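You operate a simulated robot arm through the tools that you are given. There is no shell and no other tool. Be economical: measure what you need, move in short steps, check, and stop when the job is done.

You are at the controls of a simulated robot arm. One attempt, no reset.

## Task
Wipe the refractometer's prism, then zero it on a drop of water.
Fine: water from the blue cup by the dip rod; shut the flap, white key; pad and rod back.
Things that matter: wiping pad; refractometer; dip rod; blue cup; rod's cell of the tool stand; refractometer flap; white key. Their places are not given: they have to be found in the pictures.

The check looks at the end state, three seconds after you hand in, the way a careful person would. Anything else that was tipped, shoved, dropped, spilled or broken makes it a failure.

## Robot
A 6-joint arm with a two-finger parallel gripper, fixed in place. Base frame: the origin is at the foot of the arm, x ahead of it, y to its left, z up; the work surface is at about z = 900. Readings come in mm, degrees, newtons and seconds.
With the tool pointing down near the work surface it reaches from about 240 to 660 mm from the base axis. Its first joint turns from -66.0 to 66.0 degrees. Payload 2.9 kg.
Tool frame: the origin (TCP) lies between the finger pads and is the grasp point; the fingertips stand 30 mm ahead of it; z points along the fingers, y is the line along which they close. Largest opening 110 mm; finger width 20, thickness 10; the body of the gripper, 48 by 112 mm, starts 55 mm behind the TCP.
Orientation is that of the tool frame in the base frame, as [roll, pitch, yaw] about the fixed x, y, z axes, in that order (R = Rz(yaw) Ry(pitch) Rx(roll)). With the fingers straight down and closing along the base's y, the tool's x points along the base's -x, its y along +y and its z along -z.

## Interface
- The arm moves only by the tool move_arm. Its argument "plan" is a list of rows, each an object of numbers (a shift or turn left out is 0, a gripper value left out holds the last): "tx", "ty", "tz": the shift along the tool's x, y, z in mm; "ax", "ay", "az": the turn, a rotation vector about the tool's x, y, z in degrees; "claw": the closure, from 0 (fully open) to 1 (shut). In form: [{"tx": .., "ty": .., "tz": .., "ax": .., "ay": .., "az": .., "claw": ..}, ...]. A call has 1 to 10 rows; each row is the pose to reach, as a shift and turn from the pose commanded when the call began, along the tool's axes at that moment. A row lasts 0.2 s, in which the tool goes at most 50 mm and 8.6 degrees; a call with a longer step from one row to the next is refused whole, and so is a gripper value outside its range. Where a pose cannot be reached the arm comes as near as it can. A force on the tool above 60 N (or 10 N above the force at the start of the call, whichever is more), or a blocked arm, ends the call early, and 0.2 s more pass. Each finger travels about 108 mm/s and halts on what it meets, pressing with about 23 N; the grip force reading is that of the motor and also rises with nothing between the fingers. The clock runs only during rows and for 0.2 s after the last one: add rows that repeat a pose to give the fingers time. The reply holds the time, the measured pose of the TCP, the force on the tool along the base axes, the opening and the grip force, in the units named above and with some noise.
- Cameras (640 x 400 px; columns grow to the right, rows downward): "scene" is fixed at [85, 437.4, 1420]; the picture's right is [-0.69, -0.72, 0.00], its down [-0.22, 0.21, -0.95] and it looks along [0.69, -0.66, -0.31] (base axes); focal length 233 px, centre (320, 200). "wrist" rides on the gripper at [-36, 0, -57] in the tool frame; the picture's right is [0.00, -1.00, 0.00], its down [0.97, 0.00, -0.24] and it looks along [0.24, 0.00, 0.97] (tool axes); focal length 218 px, centre (320, 200).
- get_image(camera): a new picture of that camera. No time passes.
- measure_at(camera, pixels): for up to 12 pixels [column, row] of the newest picture of that camera ("zoom" is the newest enlarged one), the place [x, y, z] in the base frame of the surface seen there, good to about 3 mm, but the place of the scene camera against the robot may be out by one fixed shift of up to 12 mm in any direction. No time passes.
- inspect(camera, box): a new picture of the part [left, top, right, bottom] of that camera's present view, enlarged. No time passes.
- job_done(): hands the job in; it is judged then, once.

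Keep the steps short. Do not move on a guess: measure, check each grasp and each placing, and mend mistakes. In all there are 80 turns and 46 pictures (those below and enlarged ones count). Leave the gripper open and the arm clear of the work at the hand-in unless told otherwise, and finish with a single line.

The tools are called after "Request:" as a command line: name --argument value ..., lists and objects as JSON in quotes. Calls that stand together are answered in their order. move_arm: Moves the arm, as the interface text tells. Its arguments: {"type":"object","properties":{"plan":{"type":"array"}},"required":["plan"]} The other tools are called the same way: get_image (camera) takes a picture; measure_at (camera, pixels) gives the place of the surface under pixels of a picture; inspect (camera, box) takes an enlarged picture of a part of a camera's view; job_done () hands the job in.

At the start:

```text
time: 0.0
eef_pos: [309.7, 66.5, 1361.1]
tool_rot: [179.9, 0.0, -180.0]
wrist_force: [0.0, 0.3, -0.1]
finger_gap: 110.0
grip_force: 0.0
```

scene: 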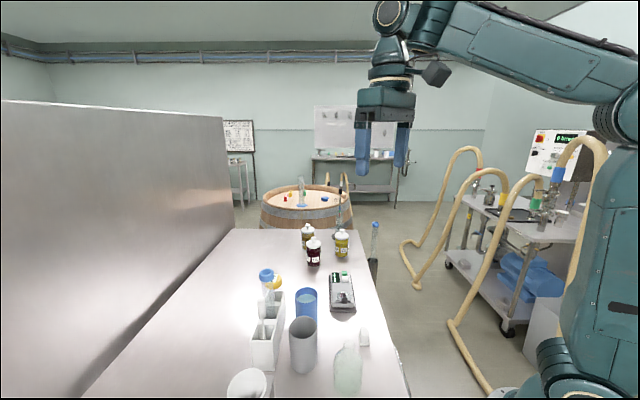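
wrist: 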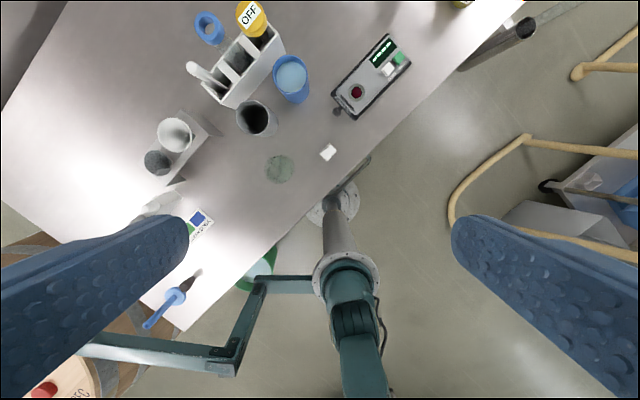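

I see a tool stand, blue cup, refractometer and small white block in the wrist view. I'll enlarge both areas.

Request:
inspect --camera "wrist" --box '[140, 0, 440, 190]'

Request:
inspect --camera "scene" --box '[220, 220, 420, 400]'

Request:
measure_at --camera "wrist" --pixels '[[208, 20], [250, 15], [196, 70], [291, 75], [257, 118], [357, 92], [389, 70], [400, 58], [328, 152], [280, 168], [382, 50], [337, 111]]'

```text
2.11 times, centred on (290, 95) of wrist
```

zoom: 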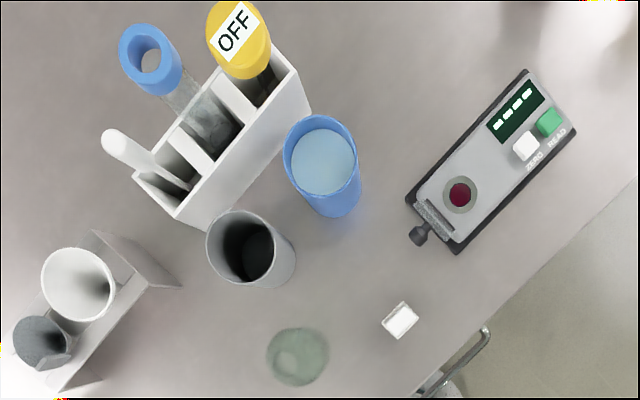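

```text
2.22 times, centred on (320, 310) of scene
```

zoom: 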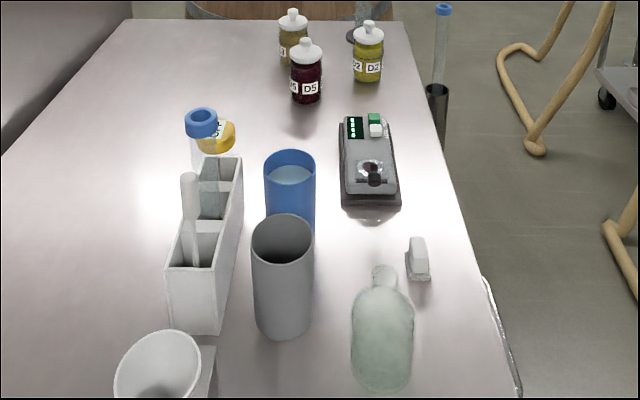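

```text
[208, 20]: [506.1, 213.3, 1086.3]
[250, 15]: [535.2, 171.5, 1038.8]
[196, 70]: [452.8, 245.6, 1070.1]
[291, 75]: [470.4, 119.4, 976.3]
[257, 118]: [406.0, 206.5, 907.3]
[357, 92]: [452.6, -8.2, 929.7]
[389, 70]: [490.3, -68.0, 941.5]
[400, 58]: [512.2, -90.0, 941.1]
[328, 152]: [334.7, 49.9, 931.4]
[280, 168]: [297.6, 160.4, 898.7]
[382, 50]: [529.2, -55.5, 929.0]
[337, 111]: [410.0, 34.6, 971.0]
```

I'll move to a closer viewpoint above stand and refractometer, well above everything (tallest ≈1090).

Request:
move_arm --plan '[{"tx": -30, "tz": 25}, {"tx": -60, "tz": 50}, {"tx": -90, "tz": 75}, {"tx": -120, "tz": 100}, {"tx": -150, "tz": 100}, {"tx": -150, "tz": 100}]'

Request:
get_image --camera "wrist"

```text
time: 1.4
eef_pos: [464.2, 67.4, 1260.5]
tool_rot: [179.9, 0.0, 180.0]
wrist_force: [0.0, -0.4, 0.8]
finger_gap: 110.1
grip_force: 0.1
```

```text
41 pictures are left
```

wrist: 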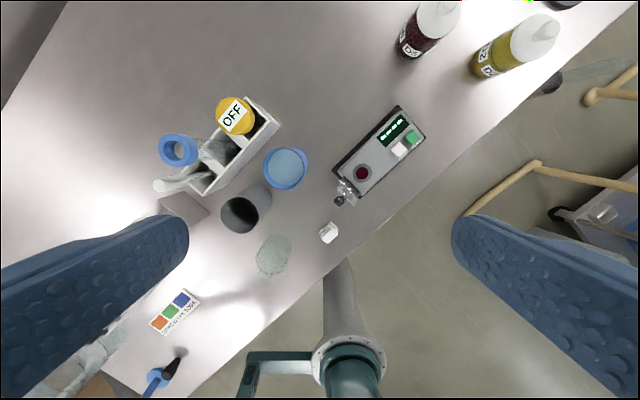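

Request:
inspect --camera "wrist" --box '[140, 80, 300, 240]'

Request:
inspect --camera "wrist" --box '[300, 90, 440, 250]'

Request:
measure_at --camera "wrist" --pixels '[[178, 141], [235, 117], [160, 185], [285, 165], [271, 172], [361, 172], [399, 150], [412, 137], [328, 232], [339, 201], [350, 185], [206, 192]]'

```text
2.50 times, centred on (220, 160) of wrist
```

zoom: 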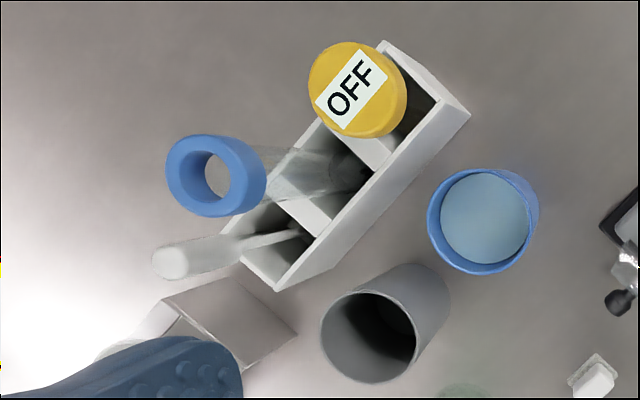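

```text
2.50 times, centred on (370, 170) of wrist
```

zoom: 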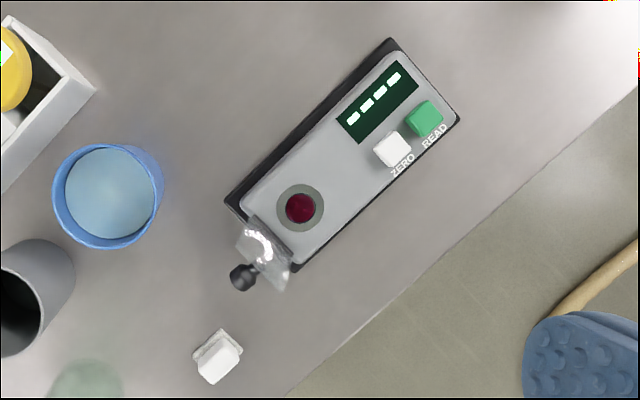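

```text
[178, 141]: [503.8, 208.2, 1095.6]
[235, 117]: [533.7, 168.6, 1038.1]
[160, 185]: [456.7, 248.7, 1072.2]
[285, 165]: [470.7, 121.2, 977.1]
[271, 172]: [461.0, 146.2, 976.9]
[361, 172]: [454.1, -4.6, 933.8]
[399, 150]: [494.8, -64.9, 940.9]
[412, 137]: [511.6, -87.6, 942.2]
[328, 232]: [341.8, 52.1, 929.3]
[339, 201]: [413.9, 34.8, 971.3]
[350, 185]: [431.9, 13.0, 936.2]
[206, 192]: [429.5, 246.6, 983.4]
```

White rod with the thick handle in the nearest cell looks like the dip rod. I'll go above the stand for detailed measurement.

Request:
move_arm --plan '[{"tx": 8, "ty": 33, "tz": 17}, {"tx": 16, "ty": 66, "tz": 35}, {"tx": 20, "ty": 100, "tz": 52}, {"tx": 20, "ty": 133, "tz": 70}, {"tx": 20, "ty": 133, "tz": 70}]'

Request:
get_image --camera "wrist"

```text
time: 2.6
eef_pos: [444.5, 201.2, 1190.0]
tool_rot: [180.0, 0.1, -180.0]
wrist_force: [0.1, 0.5, 0.7]
finger_gap: 110.1
grip_force: 0.0
```

```text
38 pictures are left
```

wrist: 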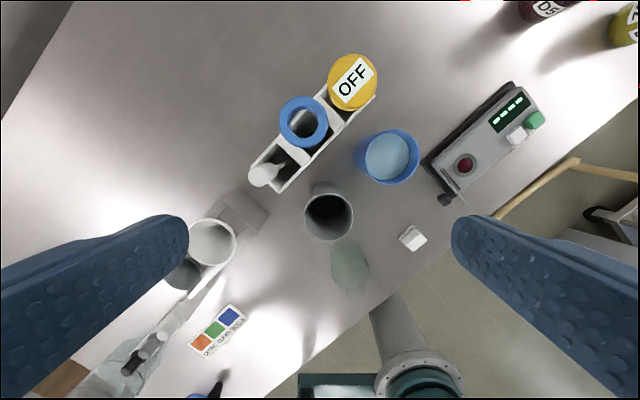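

Request:
inspect --camera "wrist" --box '[230, 50, 390, 210]'

Request:
measure_at --camera "wrist" --pixels '[[259, 178], [270, 170], [283, 155], [254, 164], [277, 192], [376, 96], [291, 157], [304, 123], [352, 82], [388, 155], [328, 210], [412, 236]]'

```text
2.50 times, centred on (310, 130) of wrist
```

zoom: 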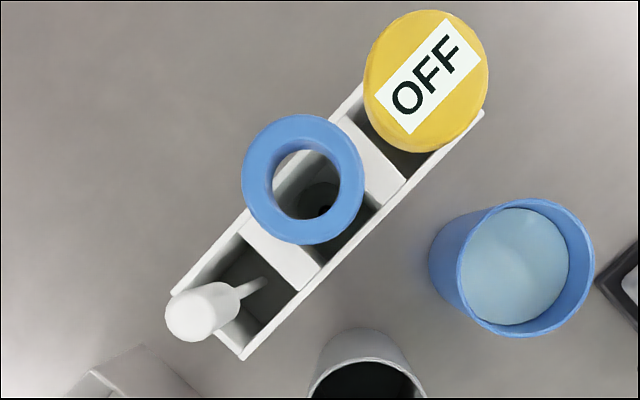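

```text
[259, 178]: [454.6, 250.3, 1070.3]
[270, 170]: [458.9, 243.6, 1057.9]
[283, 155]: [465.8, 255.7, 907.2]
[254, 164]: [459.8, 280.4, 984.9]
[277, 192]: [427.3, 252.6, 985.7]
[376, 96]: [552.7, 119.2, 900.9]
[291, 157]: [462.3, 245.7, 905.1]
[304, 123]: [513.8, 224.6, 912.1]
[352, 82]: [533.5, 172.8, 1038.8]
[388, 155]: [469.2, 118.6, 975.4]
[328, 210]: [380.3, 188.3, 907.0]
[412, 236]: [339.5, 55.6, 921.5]
```

Request:
measure_at --camera "zoom" --pixels '[[188, 315], [205, 300], [222, 300], [238, 292], [248, 288], [256, 284], [262, 281], [173, 292], [241, 358], [320, 265], [245, 218], [278, 278]]'

Request:
inspect --camera "scene" --box '[240, 255, 320, 375]'

```text
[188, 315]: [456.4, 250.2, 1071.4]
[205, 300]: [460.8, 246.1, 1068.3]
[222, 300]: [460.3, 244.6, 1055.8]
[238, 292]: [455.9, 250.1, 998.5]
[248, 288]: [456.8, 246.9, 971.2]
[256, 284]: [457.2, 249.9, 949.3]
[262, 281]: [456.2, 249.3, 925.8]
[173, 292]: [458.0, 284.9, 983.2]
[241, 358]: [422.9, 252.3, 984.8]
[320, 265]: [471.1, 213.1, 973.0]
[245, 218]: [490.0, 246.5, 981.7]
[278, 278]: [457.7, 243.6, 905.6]
```

```text
3.33 times, centred on (280, 315) of scene
```

zoom: 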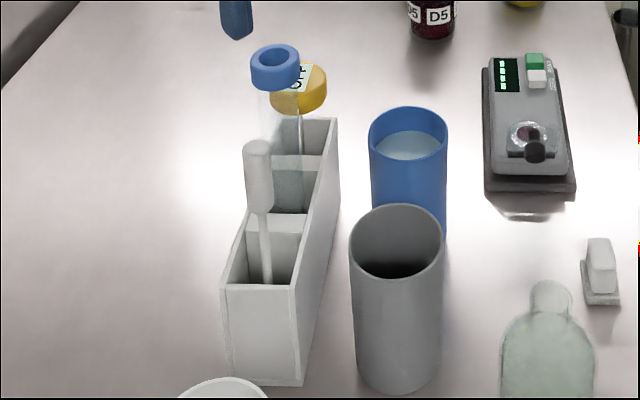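

The dip rod stands upright at about (456.5, 249), handle ~1008–1072. Now a close look at the pad near (340, 54).

Request:
move_arm --plan '[{"tx": 20, "ty": -33, "tz": 0}, {"tx": 40, "ty": -66, "tz": 20}, {"tx": 60, "ty": -100, "tz": 40}, {"tx": 80, "ty": -130, "tz": 70}, {"tx": 90, "ty": -150, "tz": 100}, {"tx": 90, "ty": -150, "tz": 100}]'

Request:
get_image --camera "wrist"

```text
time: 4.0
eef_pos: [347.8, 48.9, 1089.9]
tool_rot: [-180.0, 0.0, -180.0]
wrist_force: [0.1, -0.3, -0.8]
finger_gap: 110.2
grip_force: 0.1
```

```text
35 pictures are left
```

wrist: 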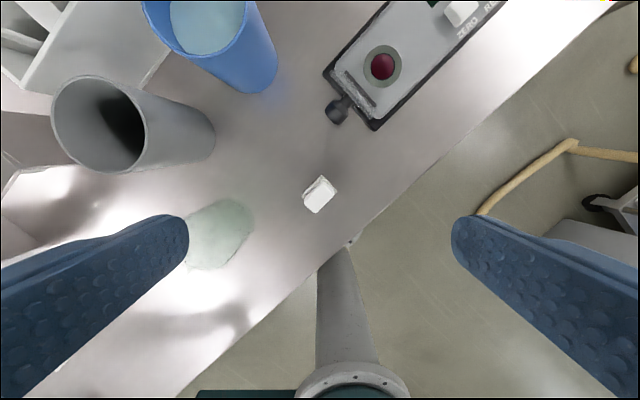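

Request:
inspect --camera "wrist" --box '[280, 160, 360, 220]'

Request:
inspect --camera "wrist" --box '[300, 30, 460, 140]'

Request:
measure_at --camera "wrist" --pixels '[[302, 204], [313, 214], [334, 195], [321, 182], [316, 194], [322, 178], [303, 191], [337, 188], [213, 228], [240, 215], [200, 262], [145, 135]]'

```text
6.67 times, centred on (320, 190) of wrist
```

zoom: 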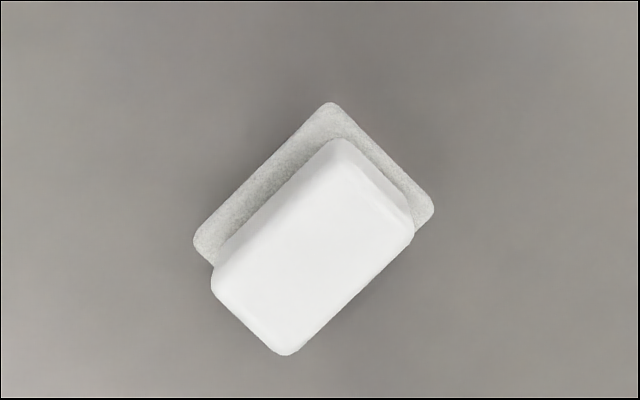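

```text
3.64 times, centred on (380, 85) of wrist
```

zoom: 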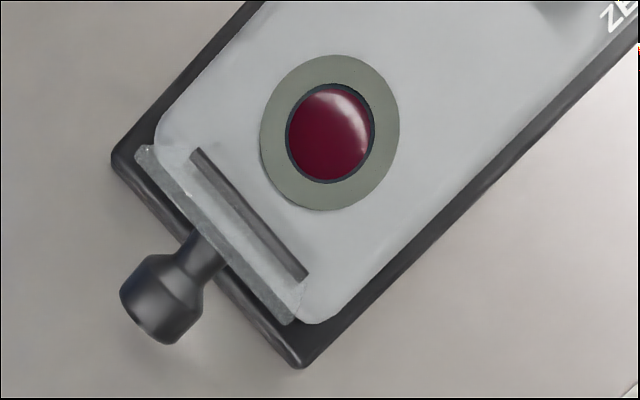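

```text
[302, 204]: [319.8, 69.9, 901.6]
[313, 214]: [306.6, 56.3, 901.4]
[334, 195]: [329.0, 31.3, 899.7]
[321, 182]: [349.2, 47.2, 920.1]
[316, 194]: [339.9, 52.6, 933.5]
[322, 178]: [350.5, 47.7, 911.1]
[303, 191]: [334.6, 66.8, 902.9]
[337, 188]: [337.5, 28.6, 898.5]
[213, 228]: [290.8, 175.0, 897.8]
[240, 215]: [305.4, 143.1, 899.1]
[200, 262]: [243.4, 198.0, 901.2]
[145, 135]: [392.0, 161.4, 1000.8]
```

Pad: handle ~16×27 mm, long axis at about −44°, centre ≈(336, 50), top 933. I'll turn the tool 44° so that the fingers close across its narrow side and descend to z≈1000.

Request:
move_arm --plan '[{"tx": 4, "tz": 10, "az": 8}, {"tx": 8, "tz": 25, "az": 16}, {"tx": 12, "ty": 1, "tz": 40, "az": 24}, {"tx": 12, "ty": 1, "tz": 60, "az": 32}, {"tx": 12, "ty": 1, "tz": 80, "az": 40}, {"tx": 12, "ty": 1, "tz": 95, "az": 44, "claw": 0.35}, {"tx": 12, "ty": 1, "tz": 95, "az": 44, "claw": 0.5}, {"tx": 12, "ty": 1, "tz": 95, "az": 44, "claw": 0.5}]'

Request:
get_image --camera "wrist"

```text
time: 5.8
eef_pos: [338.5, 49.9, 994.6]
tool_rot: [179.9, -0.1, 135.9]
wrist_force: [-1.1, -0.3, 0.1]
finger_gap: 55.2
grip_force: 0.1
```

```text
32 pictures are left
```

wrist: 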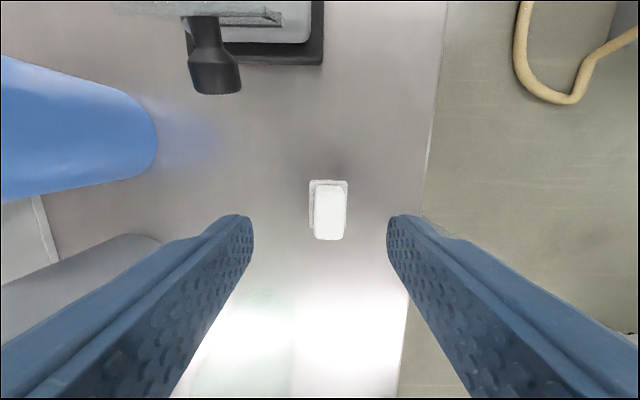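

Request:
measure_at --camera "wrist" --pixels '[[318, 194], [344, 194], [318, 235], [344, 235], [331, 215], [312, 186], [346, 183]]'

```text
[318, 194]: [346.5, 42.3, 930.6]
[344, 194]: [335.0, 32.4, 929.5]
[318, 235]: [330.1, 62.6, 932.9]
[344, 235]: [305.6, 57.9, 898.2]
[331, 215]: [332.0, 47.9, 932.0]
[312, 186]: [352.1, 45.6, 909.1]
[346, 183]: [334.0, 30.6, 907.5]
```

Pad centre reads (332.5, 47.5); I correct by ty −5.5, tx +2 and descend to TCP z≈944.

Request:
move_arm --plan '[{"tx": 2, "ty": -5.5, "tz": 0}, {"tx": 2, "ty": -5.5, "tz": 25}, {"tx": 2, "ty": -5.5, "tz": 42}, {"tx": 2, "ty": -5.5, "tz": 50}, {"tx": 2, "ty": -5.5, "tz": 50}]'

Request:
get_image --camera "wrist"

```text
time: 7.0
eef_pos: [333.3, 49.0, 946.1]
tool_rot: [179.9, -0.1, 136.0]
wrist_force: [0.1, 0.2, -0.2]
finger_gap: 55.0
grip_force: 0.2
```

```text
31 pictures are left
```

wrist: 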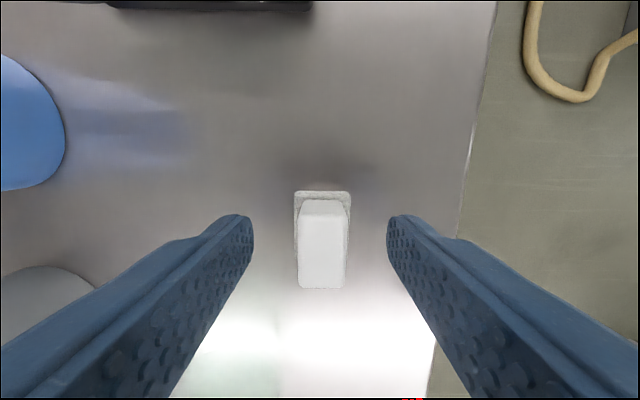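

Well centred. Close on the handle.

Request:
move_arm --plan '[{"claw": 0.7}, {"claw": 0.85}, {"claw": 1}, {"claw": 1}, {"claw": 1}]'

```text
time: 8.2
eef_pos: [334.8, 48.8, 946.0]
tool_rot: [179.9, -0.1, 136.0]
wrist_force: [-1.1, 0.2, 0.2]
finger_gap: 16.3
grip_force: 23.0
```

Grip good (16.3 mm). Lift 110 mm and look.

Request:
move_arm --plan '[{"tz": -10}, {"tz": -40}, {"tz": -80}, {"tz": -110}, {"tz": -110}]'

Request:
get_image --camera "wrist"

```text
time: 9.4
eef_pos: [335.4, 46.8, 1057.4]
tool_rot: [180.0, -0.1, 135.9]
wrist_force: [-0.2, 0.8, -0.5]
finger_gap: 16.2
grip_force: 23.0
```

```text
30 pictures are left
```

wrist: 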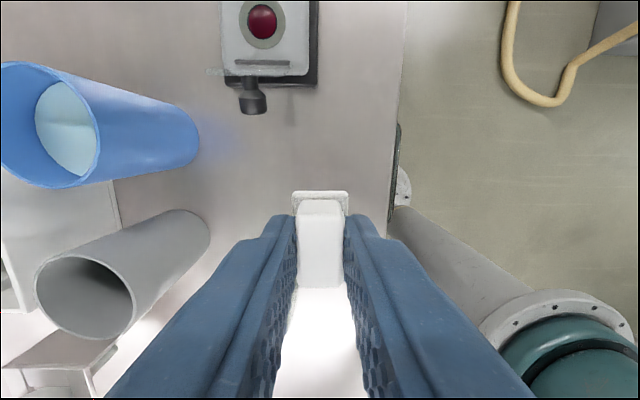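

Request:
measure_at --camera "wrist" --pixels '[[262, 21], [262, 6], [248, 21], [277, 21], [262, 37], [262, 45], [233, 30], [238, 64], [288, 64], [253, 104], [249, 80], [262, 66]]'

Request:
inspect --camera "scene" --box '[315, 260, 375, 320]'

```text
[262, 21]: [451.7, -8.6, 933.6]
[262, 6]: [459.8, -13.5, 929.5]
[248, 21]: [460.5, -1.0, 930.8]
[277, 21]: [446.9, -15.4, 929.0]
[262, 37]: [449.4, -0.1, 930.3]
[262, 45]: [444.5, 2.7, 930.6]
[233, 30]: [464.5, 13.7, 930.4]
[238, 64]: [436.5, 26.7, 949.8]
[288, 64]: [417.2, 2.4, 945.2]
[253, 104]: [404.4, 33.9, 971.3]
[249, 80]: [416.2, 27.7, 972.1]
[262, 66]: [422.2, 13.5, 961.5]
```

```text
6.67 times, centred on (345, 290) of scene
```

zoom: 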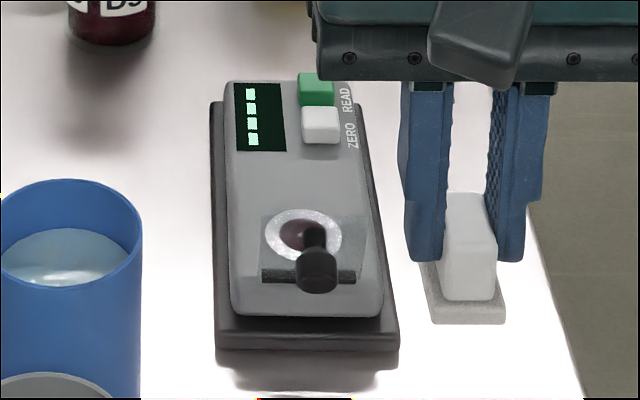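

Refractometer axis is aligned with the tool. Prism centre is tx −124, ty +42.5 from here, surface ≈931. Move above it and descend to just above (TCP≈986).

Request:
move_arm --plan '[{"tx": -40, "ty": 14}, {"tx": -80, "ty": 28}, {"tx": -124, "ty": 42.5}, {"tx": -124, "ty": 42.5}, {"tx": -124, "ty": 42.5, "tz": 35}, {"tx": -124, "ty": 42.5, "tz": 60}, {"tx": -124, "ty": 42.5, "tz": 70}, {"tx": -124, "ty": 42.5, "tz": 70}]'

Request:
get_image --camera "wrist"

Request:
inspect --camera "scene" --box '[315, 260, 375, 320]'

```text
time: 11.2
eef_pos: [452.3, -5.2, 987.2]
tool_rot: [180.0, 0.1, 136.1]
wrist_force: [-0.2, 0.2, 0.0]
finger_gap: 16.5
grip_force: 23.0
```

```text
28 pictures are left
```

wrist: 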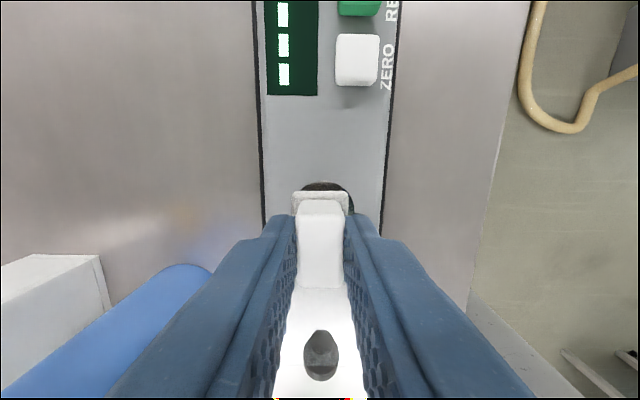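

```text
6.67 times, centred on (345, 290) of scene
```

zoom: 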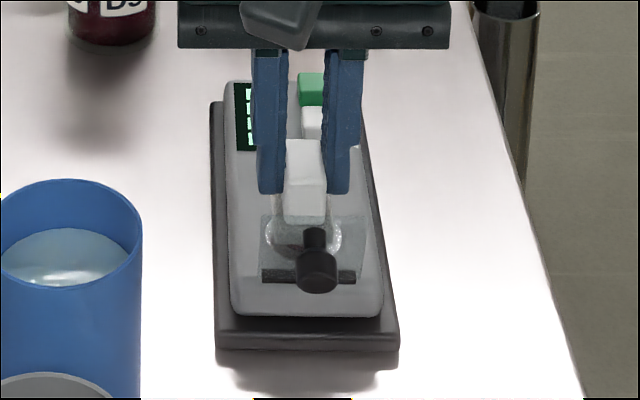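

The prism peeks out slightly to the right of the pad (~3 mm); shift ty −3 and lower gently.

Request:
move_arm --plan '[{"ty": -3}, {"ty": -3, "tz": 3}, {"ty": -3, "tz": 6}, {"ty": -3, "tz": 8}, {"ty": -3, "tz": 8}]'

```text
time: 12.4
eef_pos: [451.2, -5.7, 979.0]
tool_rot: [179.9, -0.1, 135.9]
wrist_force: [-0.6, -0.4, -0.6]
finger_gap: 16.4
grip_force: 22.5
```

Request:
move_arm --plan '[{"tz": 1}, {"tz": 2}, {"tz": 2}]'

```text
time: 13.2
eef_pos: [450.1, -8.1, 975.7]
tool_rot: [179.9, 0.1, 136.0]
wrist_force: [0.2, -0.2, 0.8]
finger_gap: 16.3
grip_force: 22.4
```

Request:
move_arm --plan '[{"tz": 1}, {"tz": 2}, {"tz": 2}]'

```text
time: 14.0
eef_pos: [449.9, -8.3, 975.0]
tool_rot: [179.8, 0.0, 135.9]
wrist_force: [-1.3, 0.9, 8.1]
finger_gap: 16.3
grip_force: 22.9
```

Contact, 8 N. Now wiping strokes across the prism.

Request:
move_arm --plan '[{"ty": 7}, {"ty": 12}, {"ty": 4}, {"ty": -4}, {"ty": -12}, {"ty": -4}, {"ty": 4}, {"ty": 12}, {"ty": 0}, {"ty": 0}]'

Request:
move_arm --plan '[{"tx": -6}, {"tx": -12}, {"tx": -6}, {"tx": 0}, {"tx": 5}, {"tx": -4}, {"tx": -12}, {"tx": -4}, {"tx": 3}, {"tx": 0}]'

```text
time: 16.2
eef_pos: [452.4, -7.6, 973.7]
tool_rot: [179.7, 0.1, 136.2]
wrist_force: [9.1, 11.2, 23.1]
finger_gap: 16.5
grip_force: 23.3
```

```text
time: 18.4
eef_pos: [449.7, -8.9, 973.5]
tool_rot: [180.0, -0.1, 136.0]
wrist_force: [0.0, 0.2, -0.8]
finger_gap: 16.4
grip_force: 23.4
```

Force fell to zero – I'll lift 45 mm, back off to the key side (tool −x) slightly, and inspect the prism and pad.

Request:
move_arm --plan '[{"tz": -10}, {"tz": -30}, {"tz": -60}, {"tz": -80}, {"tz": -80, "tx": 45}, {"tz": -80, "tx": 90}, {"tz": -80, "tx": 90}]'

Request:
get_image --camera "wrist"

Request:
inspect --camera "scene" --box '[305, 240, 385, 320]'

```text
time: 20.0
eef_pos: [384.7, 54.1, 1053.9]
tool_rot: [179.8, 0.0, 135.9]
wrist_force: [-0.3, 0.8, -0.4]
finger_gap: 16.3
grip_force: 23.1
```

```text
26 pictures are left
```

wrist: 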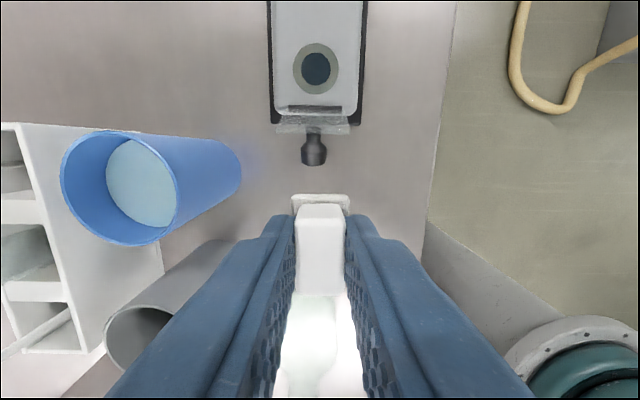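

```text
5.00 times, centred on (345, 280) of scene
```

zoom: 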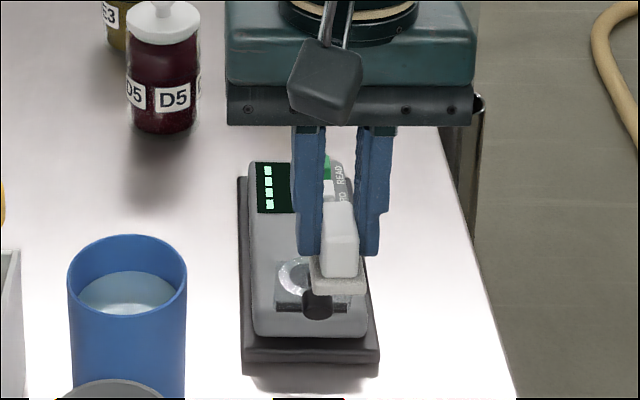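

Prism is clean (dark). Measure it for later, and the flap knob.

Request:
measure_at --camera "wrist" --pixels '[[316, 68], [316, 50], [296, 68], [336, 68], [316, 90], [314, 152], [314, 138], [281, 125], [350, 125], [316, 108], [287, 108], [344, 108]]'

Request:
inspect --camera "wrist" --box '[250, 20, 390, 220]'

```text
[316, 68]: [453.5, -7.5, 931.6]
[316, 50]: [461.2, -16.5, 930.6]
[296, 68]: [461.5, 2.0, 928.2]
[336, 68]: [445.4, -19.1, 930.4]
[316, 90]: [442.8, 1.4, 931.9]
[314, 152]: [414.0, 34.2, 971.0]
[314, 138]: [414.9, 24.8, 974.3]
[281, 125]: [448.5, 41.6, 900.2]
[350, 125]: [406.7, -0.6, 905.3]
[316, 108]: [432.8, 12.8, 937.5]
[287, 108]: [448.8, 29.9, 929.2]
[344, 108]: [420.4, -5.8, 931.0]
```

```text
2.00 times, centred on (320, 120) of wrist
```

zoom: 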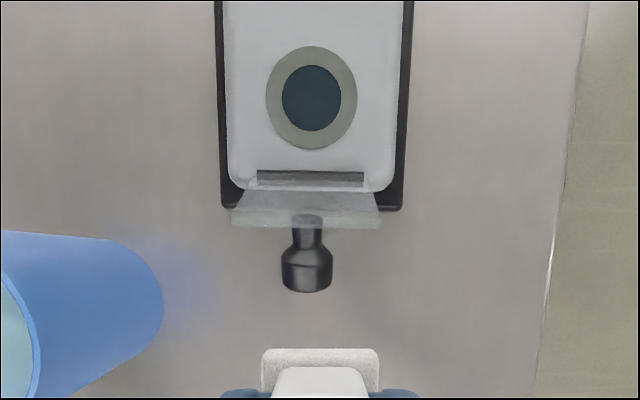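

Take the pad back to its home spot: tx +34, ty −39.5, down to 4 mm above the grasp height.

Request:
move_arm --plan '[{"tx": 17, "ty": -20}, {"tx": 34, "ty": -39.5}, {"tx": 34, "ty": -39.5, "tz": 40}, {"tx": 34, "ty": -39.5, "tz": 80}, {"tx": 34, "ty": -39.5, "tz": 100}, {"tx": 34, "ty": -39.5, "tz": 105}, {"tx": 34, "ty": -39.5, "tz": 105}]'

Request:
move_arm --plan '[{"tz": 1}, {"tz": 2}, {"tz": 3}, {"tz": 3}]'

```text
time: 21.6
eef_pos: [332.0, 49.0, 948.8]
tool_rot: [180.0, -0.1, 136.1]
wrist_force: [0.5, 0.0, 0.2]
finger_gap: 16.4
grip_force: 22.9
```

```text
time: 22.6
eef_pos: [334.1, 49.1, 945.9]
tool_rot: [179.8, -0.1, 136.1]
wrist_force: [-0.1, 1.0, 0.2]
finger_gap: 16.5
grip_force: 23.3
```

Request:
move_arm --plan '[{"tz": 1}, {"tz": 2}, {"tz": 2}]'

Request:
inspect --camera "scene" --box '[330, 290, 400, 360]'

```text
time: 23.4
eef_pos: [333.5, 49.1, 945.1]
tool_rot: [179.8, -0.1, 136.0]
wrist_force: [0.2, -0.1, -0.1]
finger_gap: 16.3
grip_force: 23.4
```

```text
5.71 times, centred on (365, 325) of scene
```

zoom: 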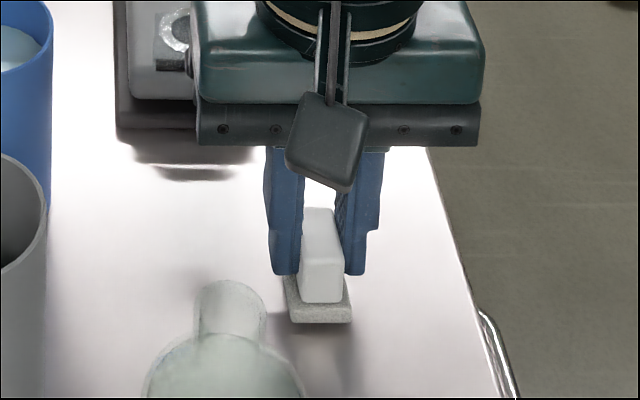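

No contact force yet; continue 1 mm at a time.

Request:
move_arm --plan '[{"tz": 0.5}, {"tz": 1}, {"tz": 1.5}, {"tz": 1.5}]'

```text
time: 24.4
eef_pos: [333.0, 49.7, 942.3]
tool_rot: [179.8, 0.1, 136.0]
wrist_force: [0.4, -0.4, 0.9]
finger_gap: 16.5
grip_force: 23.0
```

Request:
move_arm --plan '[{"tz": 0.5}, {"tz": 1}, {"tz": 1.5}, {"tz": 1.5}]'

```text
time: 25.4
eef_pos: [334.1, 49.6, 942.9]
tool_rot: [179.9, -0.1, 136.0]
wrist_force: [-4.5, 0.3, 10.5]
finger_gap: 16.5
grip_force: 23.3
```

Contact at 10 N. Ease 0.5 mm, open, and rise.

Request:
move_arm --plan '[{"tz": -0.5}, {"tz": -0.5, "claw": 0.75}, {"tz": -0.5, "claw": 0.5}, {"tz": -0.5, "claw": 0.5}, {"tz": -0.5, "claw": 0.5}]'

Request:
move_arm --plan '[{"tz": -20}, {"tz": -60}, {"tz": -100}, {"tz": -140}, {"tz": -180}, {"tz": -220}, {"tz": -220}]'

Request:
get_image --camera "wrist"

```text
time: 26.6
eef_pos: [334.0, 48.8, 943.1]
tool_rot: [179.9, 0.0, 136.0]
wrist_force: [-0.2, -0.4, 0.3]
finger_gap: 54.9
grip_force: 0.0
```

```text
time: 28.2
eef_pos: [332.9, 49.5, 1167.4]
tool_rot: [179.9, -0.1, 135.9]
wrist_force: [0.0, 1.3, 0.7]
finger_gap: 55.1
grip_force: 0.1
```

```text
22 pictures are left
```

wrist: 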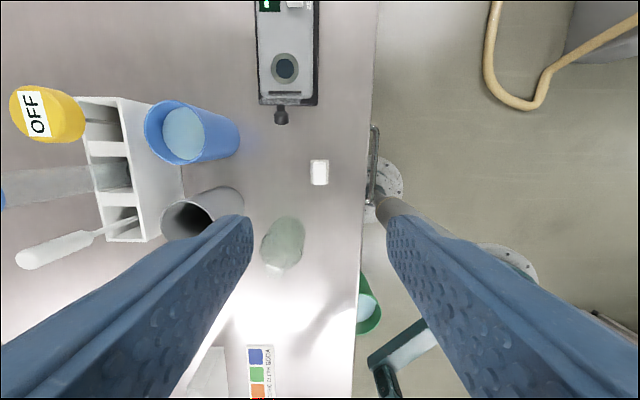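

Pad stands upright at home. Now to above the rod at (456.5, 249), turning back to about yaw 190 so the camera stays clear of the blue-ringed tube.

Request:
move_arm --plan '[{"tx": 7, "ty": 33, "az": -7, "claw": 0.55}, {"tx": 14, "ty": 66, "az": -14}, {"tx": 21, "ty": 99, "az": -21}, {"tx": 28, "ty": 132, "az": -28}, {"tx": 35, "ty": 165, "az": -35}, {"tx": 42, "ty": 198, "az": -42}, {"tx": 50, "ty": 229.5, "az": -49}, {"tx": 50, "ty": 229.5, "az": -54}, {"tx": 50, "ty": 229.5, "az": -54}]'

Request:
get_image --camera "wrist"

```text
time: 30.2
eef_pos: [454.3, 247.3, 1161.4]
tool_rot: [179.9, 0.0, -169.9]
wrist_force: [0.1, -0.6, 0.1]
finger_gap: 49.7
grip_force: 0.0
```

```text
21 pictures are left
```

wrist: 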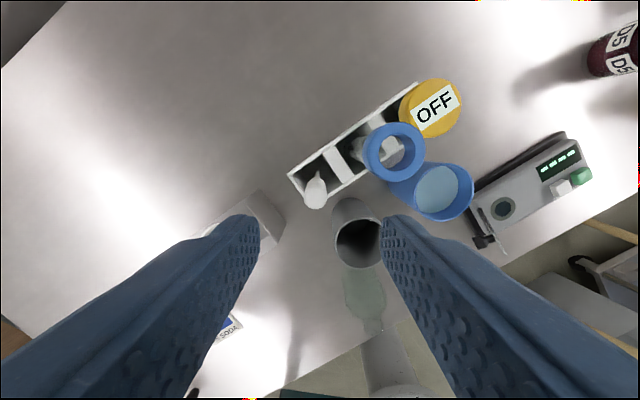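

Request:
measure_at --camera "wrist" --pixels '[[315, 190], [315, 197], [308, 192], [318, 182]]'

```text
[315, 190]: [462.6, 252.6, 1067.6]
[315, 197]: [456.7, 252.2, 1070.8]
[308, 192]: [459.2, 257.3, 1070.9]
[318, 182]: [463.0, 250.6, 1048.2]
```

Rod top ≈(456, 250.5). Shift ty +3, tx −2 and descend to TCP≈1082 for a check.

Request:
move_arm --plan '[{"tx": -2, "ty": 3}, {"tx": -2, "ty": 3, "tz": 30}, {"tx": -2, "ty": 3, "tz": 55}, {"tx": -2, "ty": 3, "tz": 80}, {"tx": -2, "ty": 3, "tz": 80}]'

Request:
get_image --camera "wrist"

```text
time: 31.4
eef_pos: [457.5, 252.3, 1083.8]
tool_rot: [179.9, 0.0, -170.0]
wrist_force: [0.0, -1.8, 0.9]
finger_gap: 49.4
grip_force: 0.2
```

```text
20 pictures are left
```

wrist: 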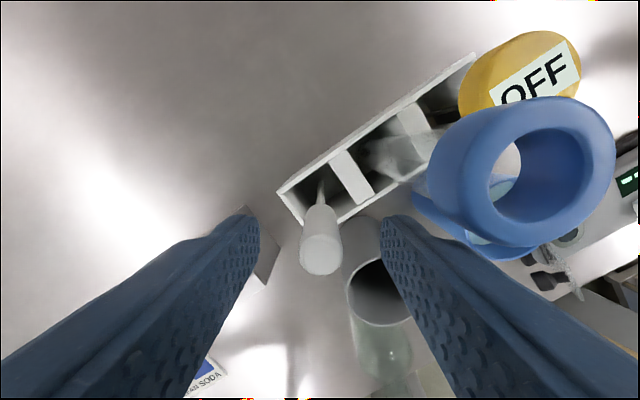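

Centred. Descend 32 mm to z≈1051, then close.

Request:
move_arm --plan '[{"tz": 16}, {"tz": 32}, {"tz": 32}, {"tz": 32, "claw": 0.75}, {"tz": 32, "claw": 0.9}, {"tz": 32, "claw": 1}, {"tz": 32, "claw": 1}, {"tz": 32, "claw": 1}]'

```text
time: 33.2
eef_pos: [458.7, 251.7, 1051.9]
tool_rot: [179.9, 0.1, -170.0]
wrist_force: [-0.4, 1.2, 1.5]
finger_gap: 15.1
grip_force: 23.4
```

Gripped (15.1 mm). Lift 105 mm straight up and look.

Request:
move_arm --plan '[{"tz": -15}, {"tz": -40}, {"tz": -75}, {"tz": -105}, {"tz": -105}]'

Request:
get_image --camera "wrist"

Request:
inspect --camera "scene" --box '[230, 200, 350, 330]'

```text
time: 34.4
eef_pos: [457.3, 252.1, 1156.3]
tool_rot: [180.0, 0.0, -170.0]
wrist_force: [-0.2, 0.2, -0.3]
finger_gap: 15.3
grip_force: 23.4
```

```text
19 pictures are left
```

wrist: 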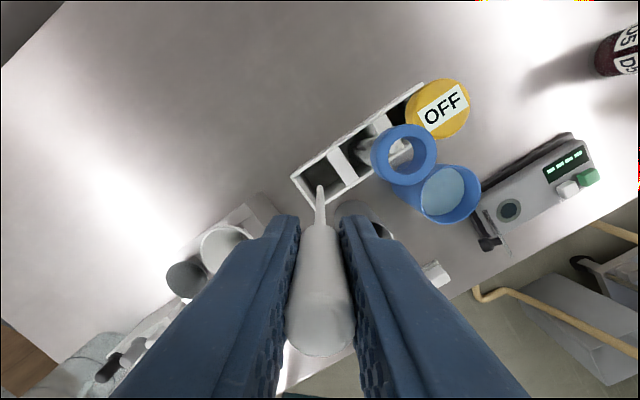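

```text
3.08 times, centred on (290, 265) of scene
```

zoom: 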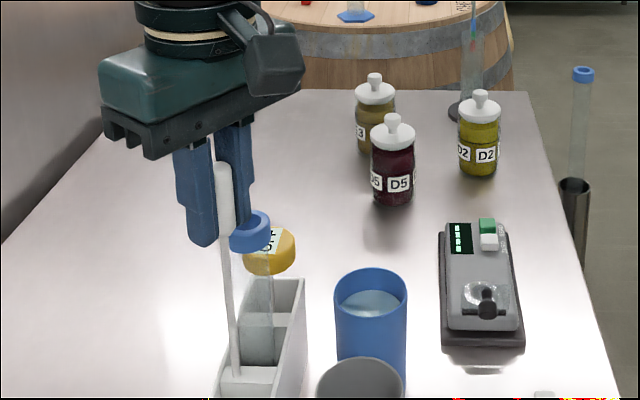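

Request:
measure_at --camera "wrist" --pixels '[[319, 190], [319, 195], [319, 187], [443, 192], [430, 195], [455, 190], [443, 175], [443, 207], [509, 209], [489, 244]]'

Request:
inspect --camera "wrist" --box '[280, 140, 500, 260]'

```text
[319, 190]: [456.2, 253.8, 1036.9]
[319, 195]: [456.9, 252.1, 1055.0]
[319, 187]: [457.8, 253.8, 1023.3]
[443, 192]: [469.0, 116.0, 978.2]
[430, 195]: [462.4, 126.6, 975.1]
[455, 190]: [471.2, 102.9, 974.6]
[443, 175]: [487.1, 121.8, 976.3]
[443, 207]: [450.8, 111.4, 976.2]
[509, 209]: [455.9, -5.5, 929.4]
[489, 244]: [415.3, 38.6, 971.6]
```

```text
2.91 times, centred on (390, 200) of wrist
```

zoom: 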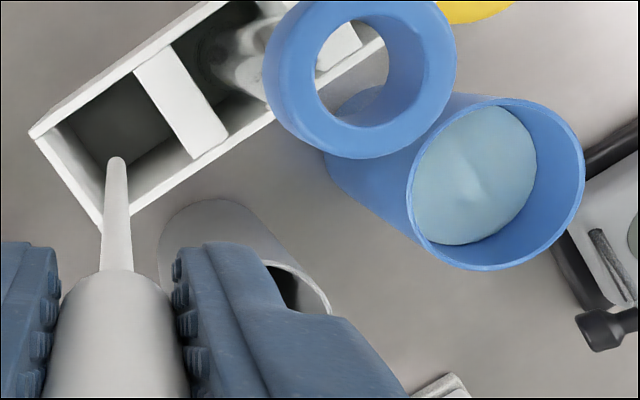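

Tip is ~138 mm below TCP. Water surface centre ≈(469.5, 117), z 976. Move over the cup (tx 11.4, ty −135) and check.

Request:
move_arm --plan '[{"tx": 3, "ty": -34}, {"tx": 6, "ty": -68}, {"tx": 9, "ty": -102}, {"tx": 11.4, "ty": -135}, {"tx": 11.4, "ty": -135}]'

Request:
inspect --camera "wrist" --box '[240, 120, 400, 240]'

Request:
inspect --camera "scene" --box '[260, 220, 370, 330]'

```text
time: 35.6
eef_pos: [469.9, 116.3, 1155.3]
tool_rot: [179.9, 0.1, -169.9]
wrist_force: [-0.5, 1.0, -0.5]
finger_gap: 15.3
grip_force: 22.6
```

```text
3.33 times, centred on (320, 180) of wrist
```

zoom: 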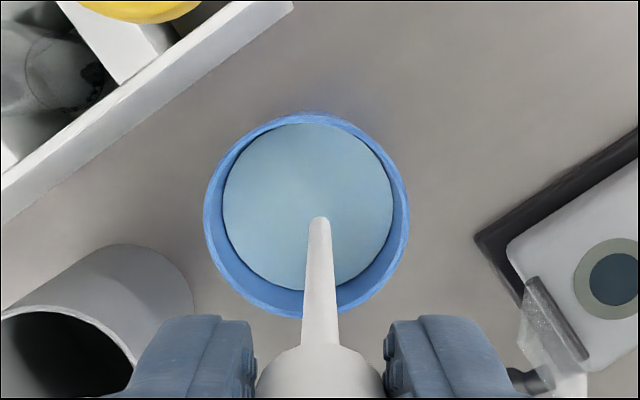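

```text
3.64 times, centred on (315, 275) of scene
```

zoom: 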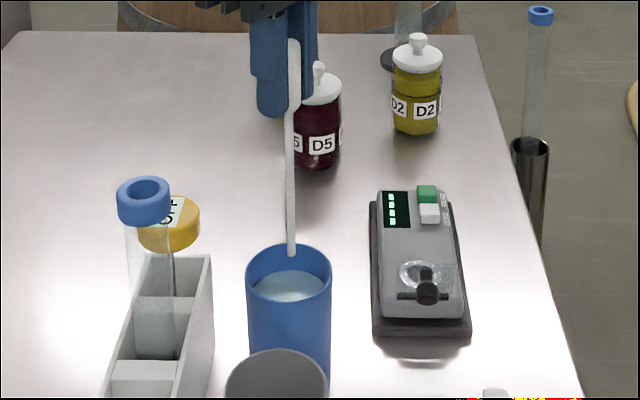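

Nearly over centre; shift ty +3 and dip: tip to about z 960.

Request:
move_arm --plan '[{"tx": 1, "ty": 3}, {"tx": 1, "ty": 3, "tz": 20}, {"tx": 1, "ty": 3, "tz": 40}, {"tx": 1, "ty": 3, "tz": 57}, {"tx": 1, "ty": 3, "tz": 57}, {"tx": 1, "ty": 3, "tz": 57}]'

Request:
inspect --camera "scene" --box '[260, 220, 370, 330]'

```text
time: 37.0
eef_pos: [468.8, 119.3, 1096.9]
tool_rot: [180.0, 0.1, -170.0]
wrist_force: [-0.7, 0.1, -0.1]
finger_gap: 14.7
grip_force: 22.7
```

```text
3.64 times, centred on (315, 275) of scene
```

zoom: 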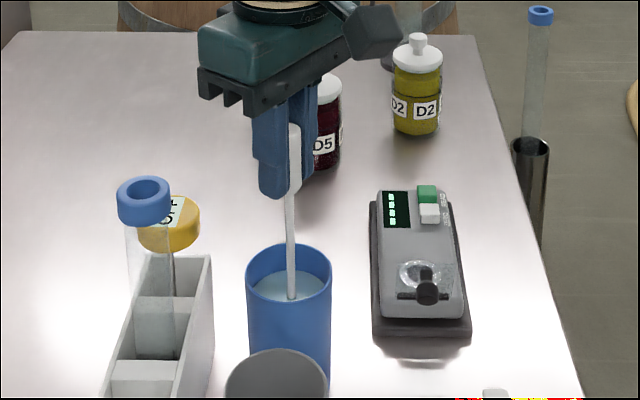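

The rod enters the water. A few mm deeper for certainty, then lift back slowly 68 mm.

Request:
move_arm --plan '[{"tz": 6}, {"tz": 6}, {"tz": -5}, {"tz": -15}, {"tz": -30}, {"tz": -45}, {"tz": -60}, {"tz": -60}]'

Request:
inspect --camera "wrist" --box '[280, 150, 380, 220]'

```text
time: 38.8
eef_pos: [468.7, 120.6, 1158.5]
tool_rot: [180.0, 0.0, -170.0]
wrist_force: [0.3, 1.0, 0.7]
finger_gap: 15.3
grip_force: 22.7
```

```text
5.71 times, centred on (330, 185) of wrist
```

zoom: 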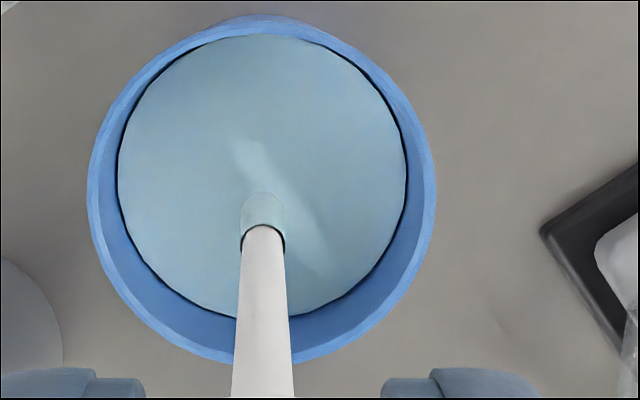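

A water drop hangs at the tip. Carry it above the prism gently (tx 37, ty −123.5).

Request:
move_arm --plan '[{"tx": 5, "ty": -16}, {"tx": 11, "ty": -36}, {"tx": 17, "ty": -56}, {"tx": 23, "ty": -76}, {"tx": 29, "ty": -96}, {"tx": 34, "ty": -114}, {"tx": 37, "ty": -123.5}, {"tx": 37, "ty": -123.5}, {"tx": 37, "ty": -123.5}]'

Request:
inspect --camera "wrist" --box '[270, 130, 390, 230]'

```text
time: 40.8
eef_pos: [453.6, -8.3, 1158.7]
tool_rot: [179.9, 0.0, -170.0]
wrist_force: [-0.5, 0.1, 0.0]
finger_gap: 15.0
grip_force: 23.2
```

```text
4.00 times, centred on (330, 180) of wrist
```

zoom: 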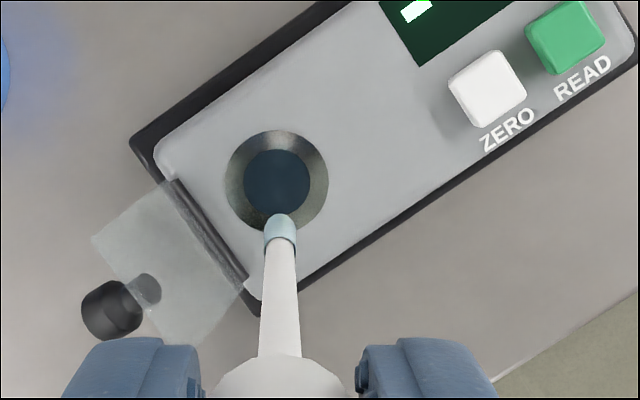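

Aligned over the prism. Descend 80 mm, then slow steps.

Request:
move_arm --plan '[{"tz": 20}, {"tz": 40}, {"tz": 60}, {"tz": 72}, {"tz": 80}, {"tz": 80}]'

Request:
inspect --camera "wrist" --box '[270, 130, 390, 230]'

```text
time: 42.2
eef_pos: [454.5, -8.8, 1078.5]
tool_rot: [180.0, 0.3, -170.0]
wrist_force: [2.0, 0.3, 22.7]
finger_gap: 15.6
grip_force: 23.6
```

```text
4.00 times, centred on (330, 180) of wrist
```

zoom: 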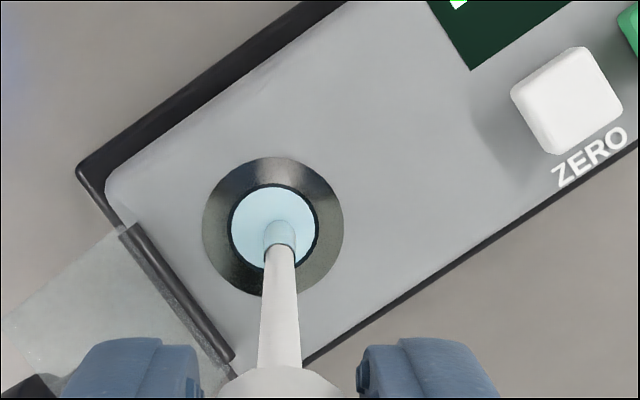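

Contact, and water now covers the prism. Lift straight off gently.

Request:
move_arm --plan '[{"tz": -3}, {"tz": -10}, {"tz": -30}, {"tz": -60}, {"tz": -85}, {"tz": -85}]'

Request:
get_image --camera "wrist"

```text
time: 43.6
eef_pos: [453.9, -5.7, 1162.1]
tool_rot: [-180.0, -0.1, -170.0]
wrist_force: [0.2, 0.3, 0.1]
finger_gap: 15.0
grip_force: 23.5
```

```text
10 pictures are left
```

wrist: 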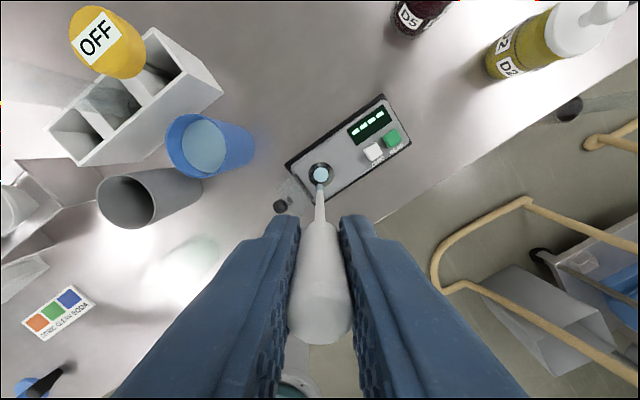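

Water stays on the prism. Return the rod along the reversed command path to above its cell.

Request:
move_arm --plan '[{"tx": -7, "ty": 36}, {"tx": -14, "ty": 73}, {"tx": -21, "ty": 110}, {"tx": -28, "ty": 147}, {"tx": -35, "ty": 184}, {"tx": -42, "ty": 220}, {"tx": -49.4, "ty": 255.5}, {"tx": -49.4, "ty": 255.5}]'

Request:
inspect --camera "wrist" --box '[260, 130, 380, 230]'

```text
time: 45.4
eef_pos: [459.3, 252.1, 1163.1]
tool_rot: [179.9, 0.0, -170.0]
wrist_force: [-0.6, -0.9, -0.9]
finger_gap: 15.0
grip_force: 23.2
```

```text
4.00 times, centred on (320, 180) of wrist
```

zoom: 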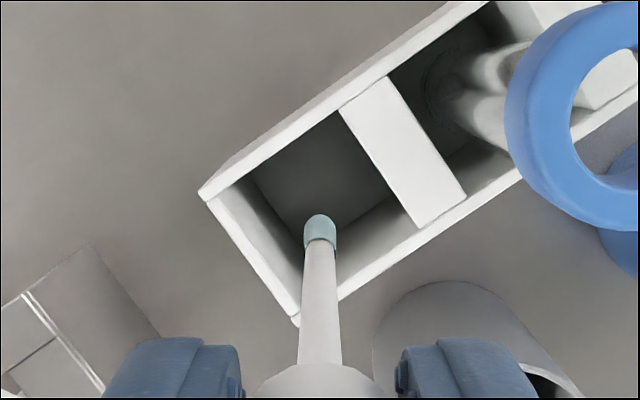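

Rod axis projects into the cell centre. Descend 105 mm.

Request:
move_arm --plan '[{"tz": 25}, {"tz": 50}, {"tz": 75}, {"tz": 95}, {"tz": 105}, {"tz": 105}]'

```text
time: 46.8
eef_pos: [458.2, 251.5, 1057.1]
tool_rot: [179.8, 0.0, -170.0]
wrist_force: [-0.2, 0.6, 0.1]
finger_gap: 15.1
grip_force: 22.1
```

Request:
move_arm --plan '[{"tz": 2}, {"tz": 4}, {"tz": 6}, {"tz": 8}, {"tz": 8}]'

```text
time: 48.0
eef_pos: [458.7, 252.9, 1052.8]
tool_rot: [179.8, 0.3, -170.0]
wrist_force: [1.4, -2.8, 22.5]
finger_gap: 15.2
grip_force: 23.1
```

Bottom reached. Ease 1.5 mm, open gently, rise.

Request:
move_arm --plan '[{"tz": -1.5}, {"tz": -1.5}, {"tz": -1.5, "claw": 0.8}, {"tz": -1.5, "claw": 0.6}, {"tz": -1.5, "claw": 0.55}, {"tz": -1.5, "claw": 0.55}]'

Request:
move_arm --plan '[{"tz": -15}, {"tz": -40}, {"tz": -80}, {"tz": -120}, {"tz": -120}]'

Request:
get_image --camera "wrist"

```text
time: 49.4
eef_pos: [458.7, 252.0, 1051.8]
tool_rot: [179.8, 0.0, -170.0]
wrist_force: [-0.3, -0.2, 0.4]
finger_gap: 49.5
grip_force: 0.1
```

```text
time: 50.6
eef_pos: [455.1, 251.6, 1172.0]
tool_rot: [179.9, -0.1, -170.0]
wrist_force: [0.1, 0.0, -0.2]
finger_gap: 49.7
grip_force: 0.1
```

```text
8 pictures are left
```

wrist: 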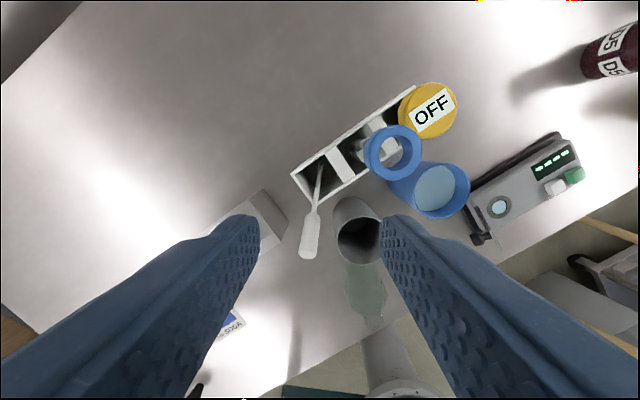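

The rod is in its cell but leans. Measure how much.

Request:
measure_at --camera "wrist" --pixels '[[309, 252], [312, 232], [315, 212], [318, 195], [321, 175], [322, 168], [386, 238]]'

```text
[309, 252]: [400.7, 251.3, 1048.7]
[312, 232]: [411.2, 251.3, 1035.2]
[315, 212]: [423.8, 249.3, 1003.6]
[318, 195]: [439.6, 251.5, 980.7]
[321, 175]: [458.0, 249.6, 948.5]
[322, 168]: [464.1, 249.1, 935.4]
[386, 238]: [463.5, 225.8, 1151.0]
```

The rod rests in its own cell with its tip on the floor, leaning against the rim – stable. Next, the flap: hinge ≈(433, 13), knob head ≈(409, 34, 965). I close the fingers and go outside the knob, tool yaw 136, high.

Request:
move_arm --plan '[{"tx": 12, "ty": -23, "az": 7, "claw": 0.7}, {"tx": 25, "ty": -46, "az": 14, "claw": 1}, {"tx": 37, "ty": -69, "az": 21}, {"tx": 50, "ty": -92, "az": 28}, {"tx": 62, "ty": -115, "az": 35}, {"tx": 75, "ty": -138, "az": 42}, {"tx": 87, "ty": -161, "az": 49}, {"tx": 98.7, "ty": -182.7, "az": 54}, {"tx": 98.7, "ty": -182.7, "tz": 40, "az": 54}, {"tx": 98.7, "ty": -182.7, "tz": 70, "az": 54}]'

Request:
get_image --camera "wrist"

```text
time: 52.8
eef_pos: [393.3, 54.2, 1104.5]
tool_rot: [179.9, -0.1, 136.0]
wrist_force: [0.1, 1.3, 0.6]
finger_gap: 0.0
grip_force: 22.7
```

```text
7 pictures are left
```

wrist: 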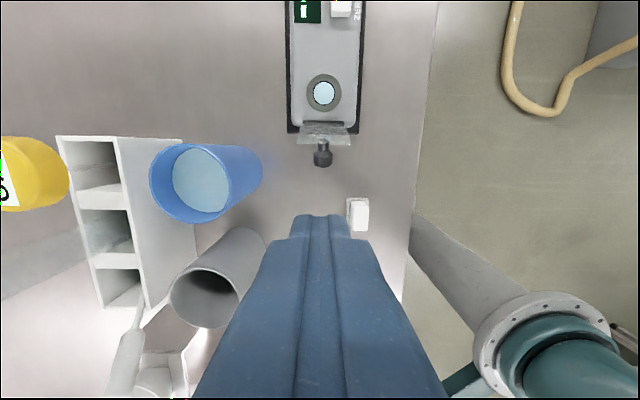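

Request:
measure_at --camera "wrist" --pixels '[[322, 160], [322, 152], [322, 145], [322, 138], [312, 138], [335, 138], [322, 126], [323, 92], [341, 8]]'

```text
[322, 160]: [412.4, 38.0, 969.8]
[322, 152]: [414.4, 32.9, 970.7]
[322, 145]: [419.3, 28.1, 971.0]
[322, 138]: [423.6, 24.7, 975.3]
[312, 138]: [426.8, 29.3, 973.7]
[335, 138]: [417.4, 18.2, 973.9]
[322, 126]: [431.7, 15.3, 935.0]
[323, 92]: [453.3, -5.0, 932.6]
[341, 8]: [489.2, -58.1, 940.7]
```

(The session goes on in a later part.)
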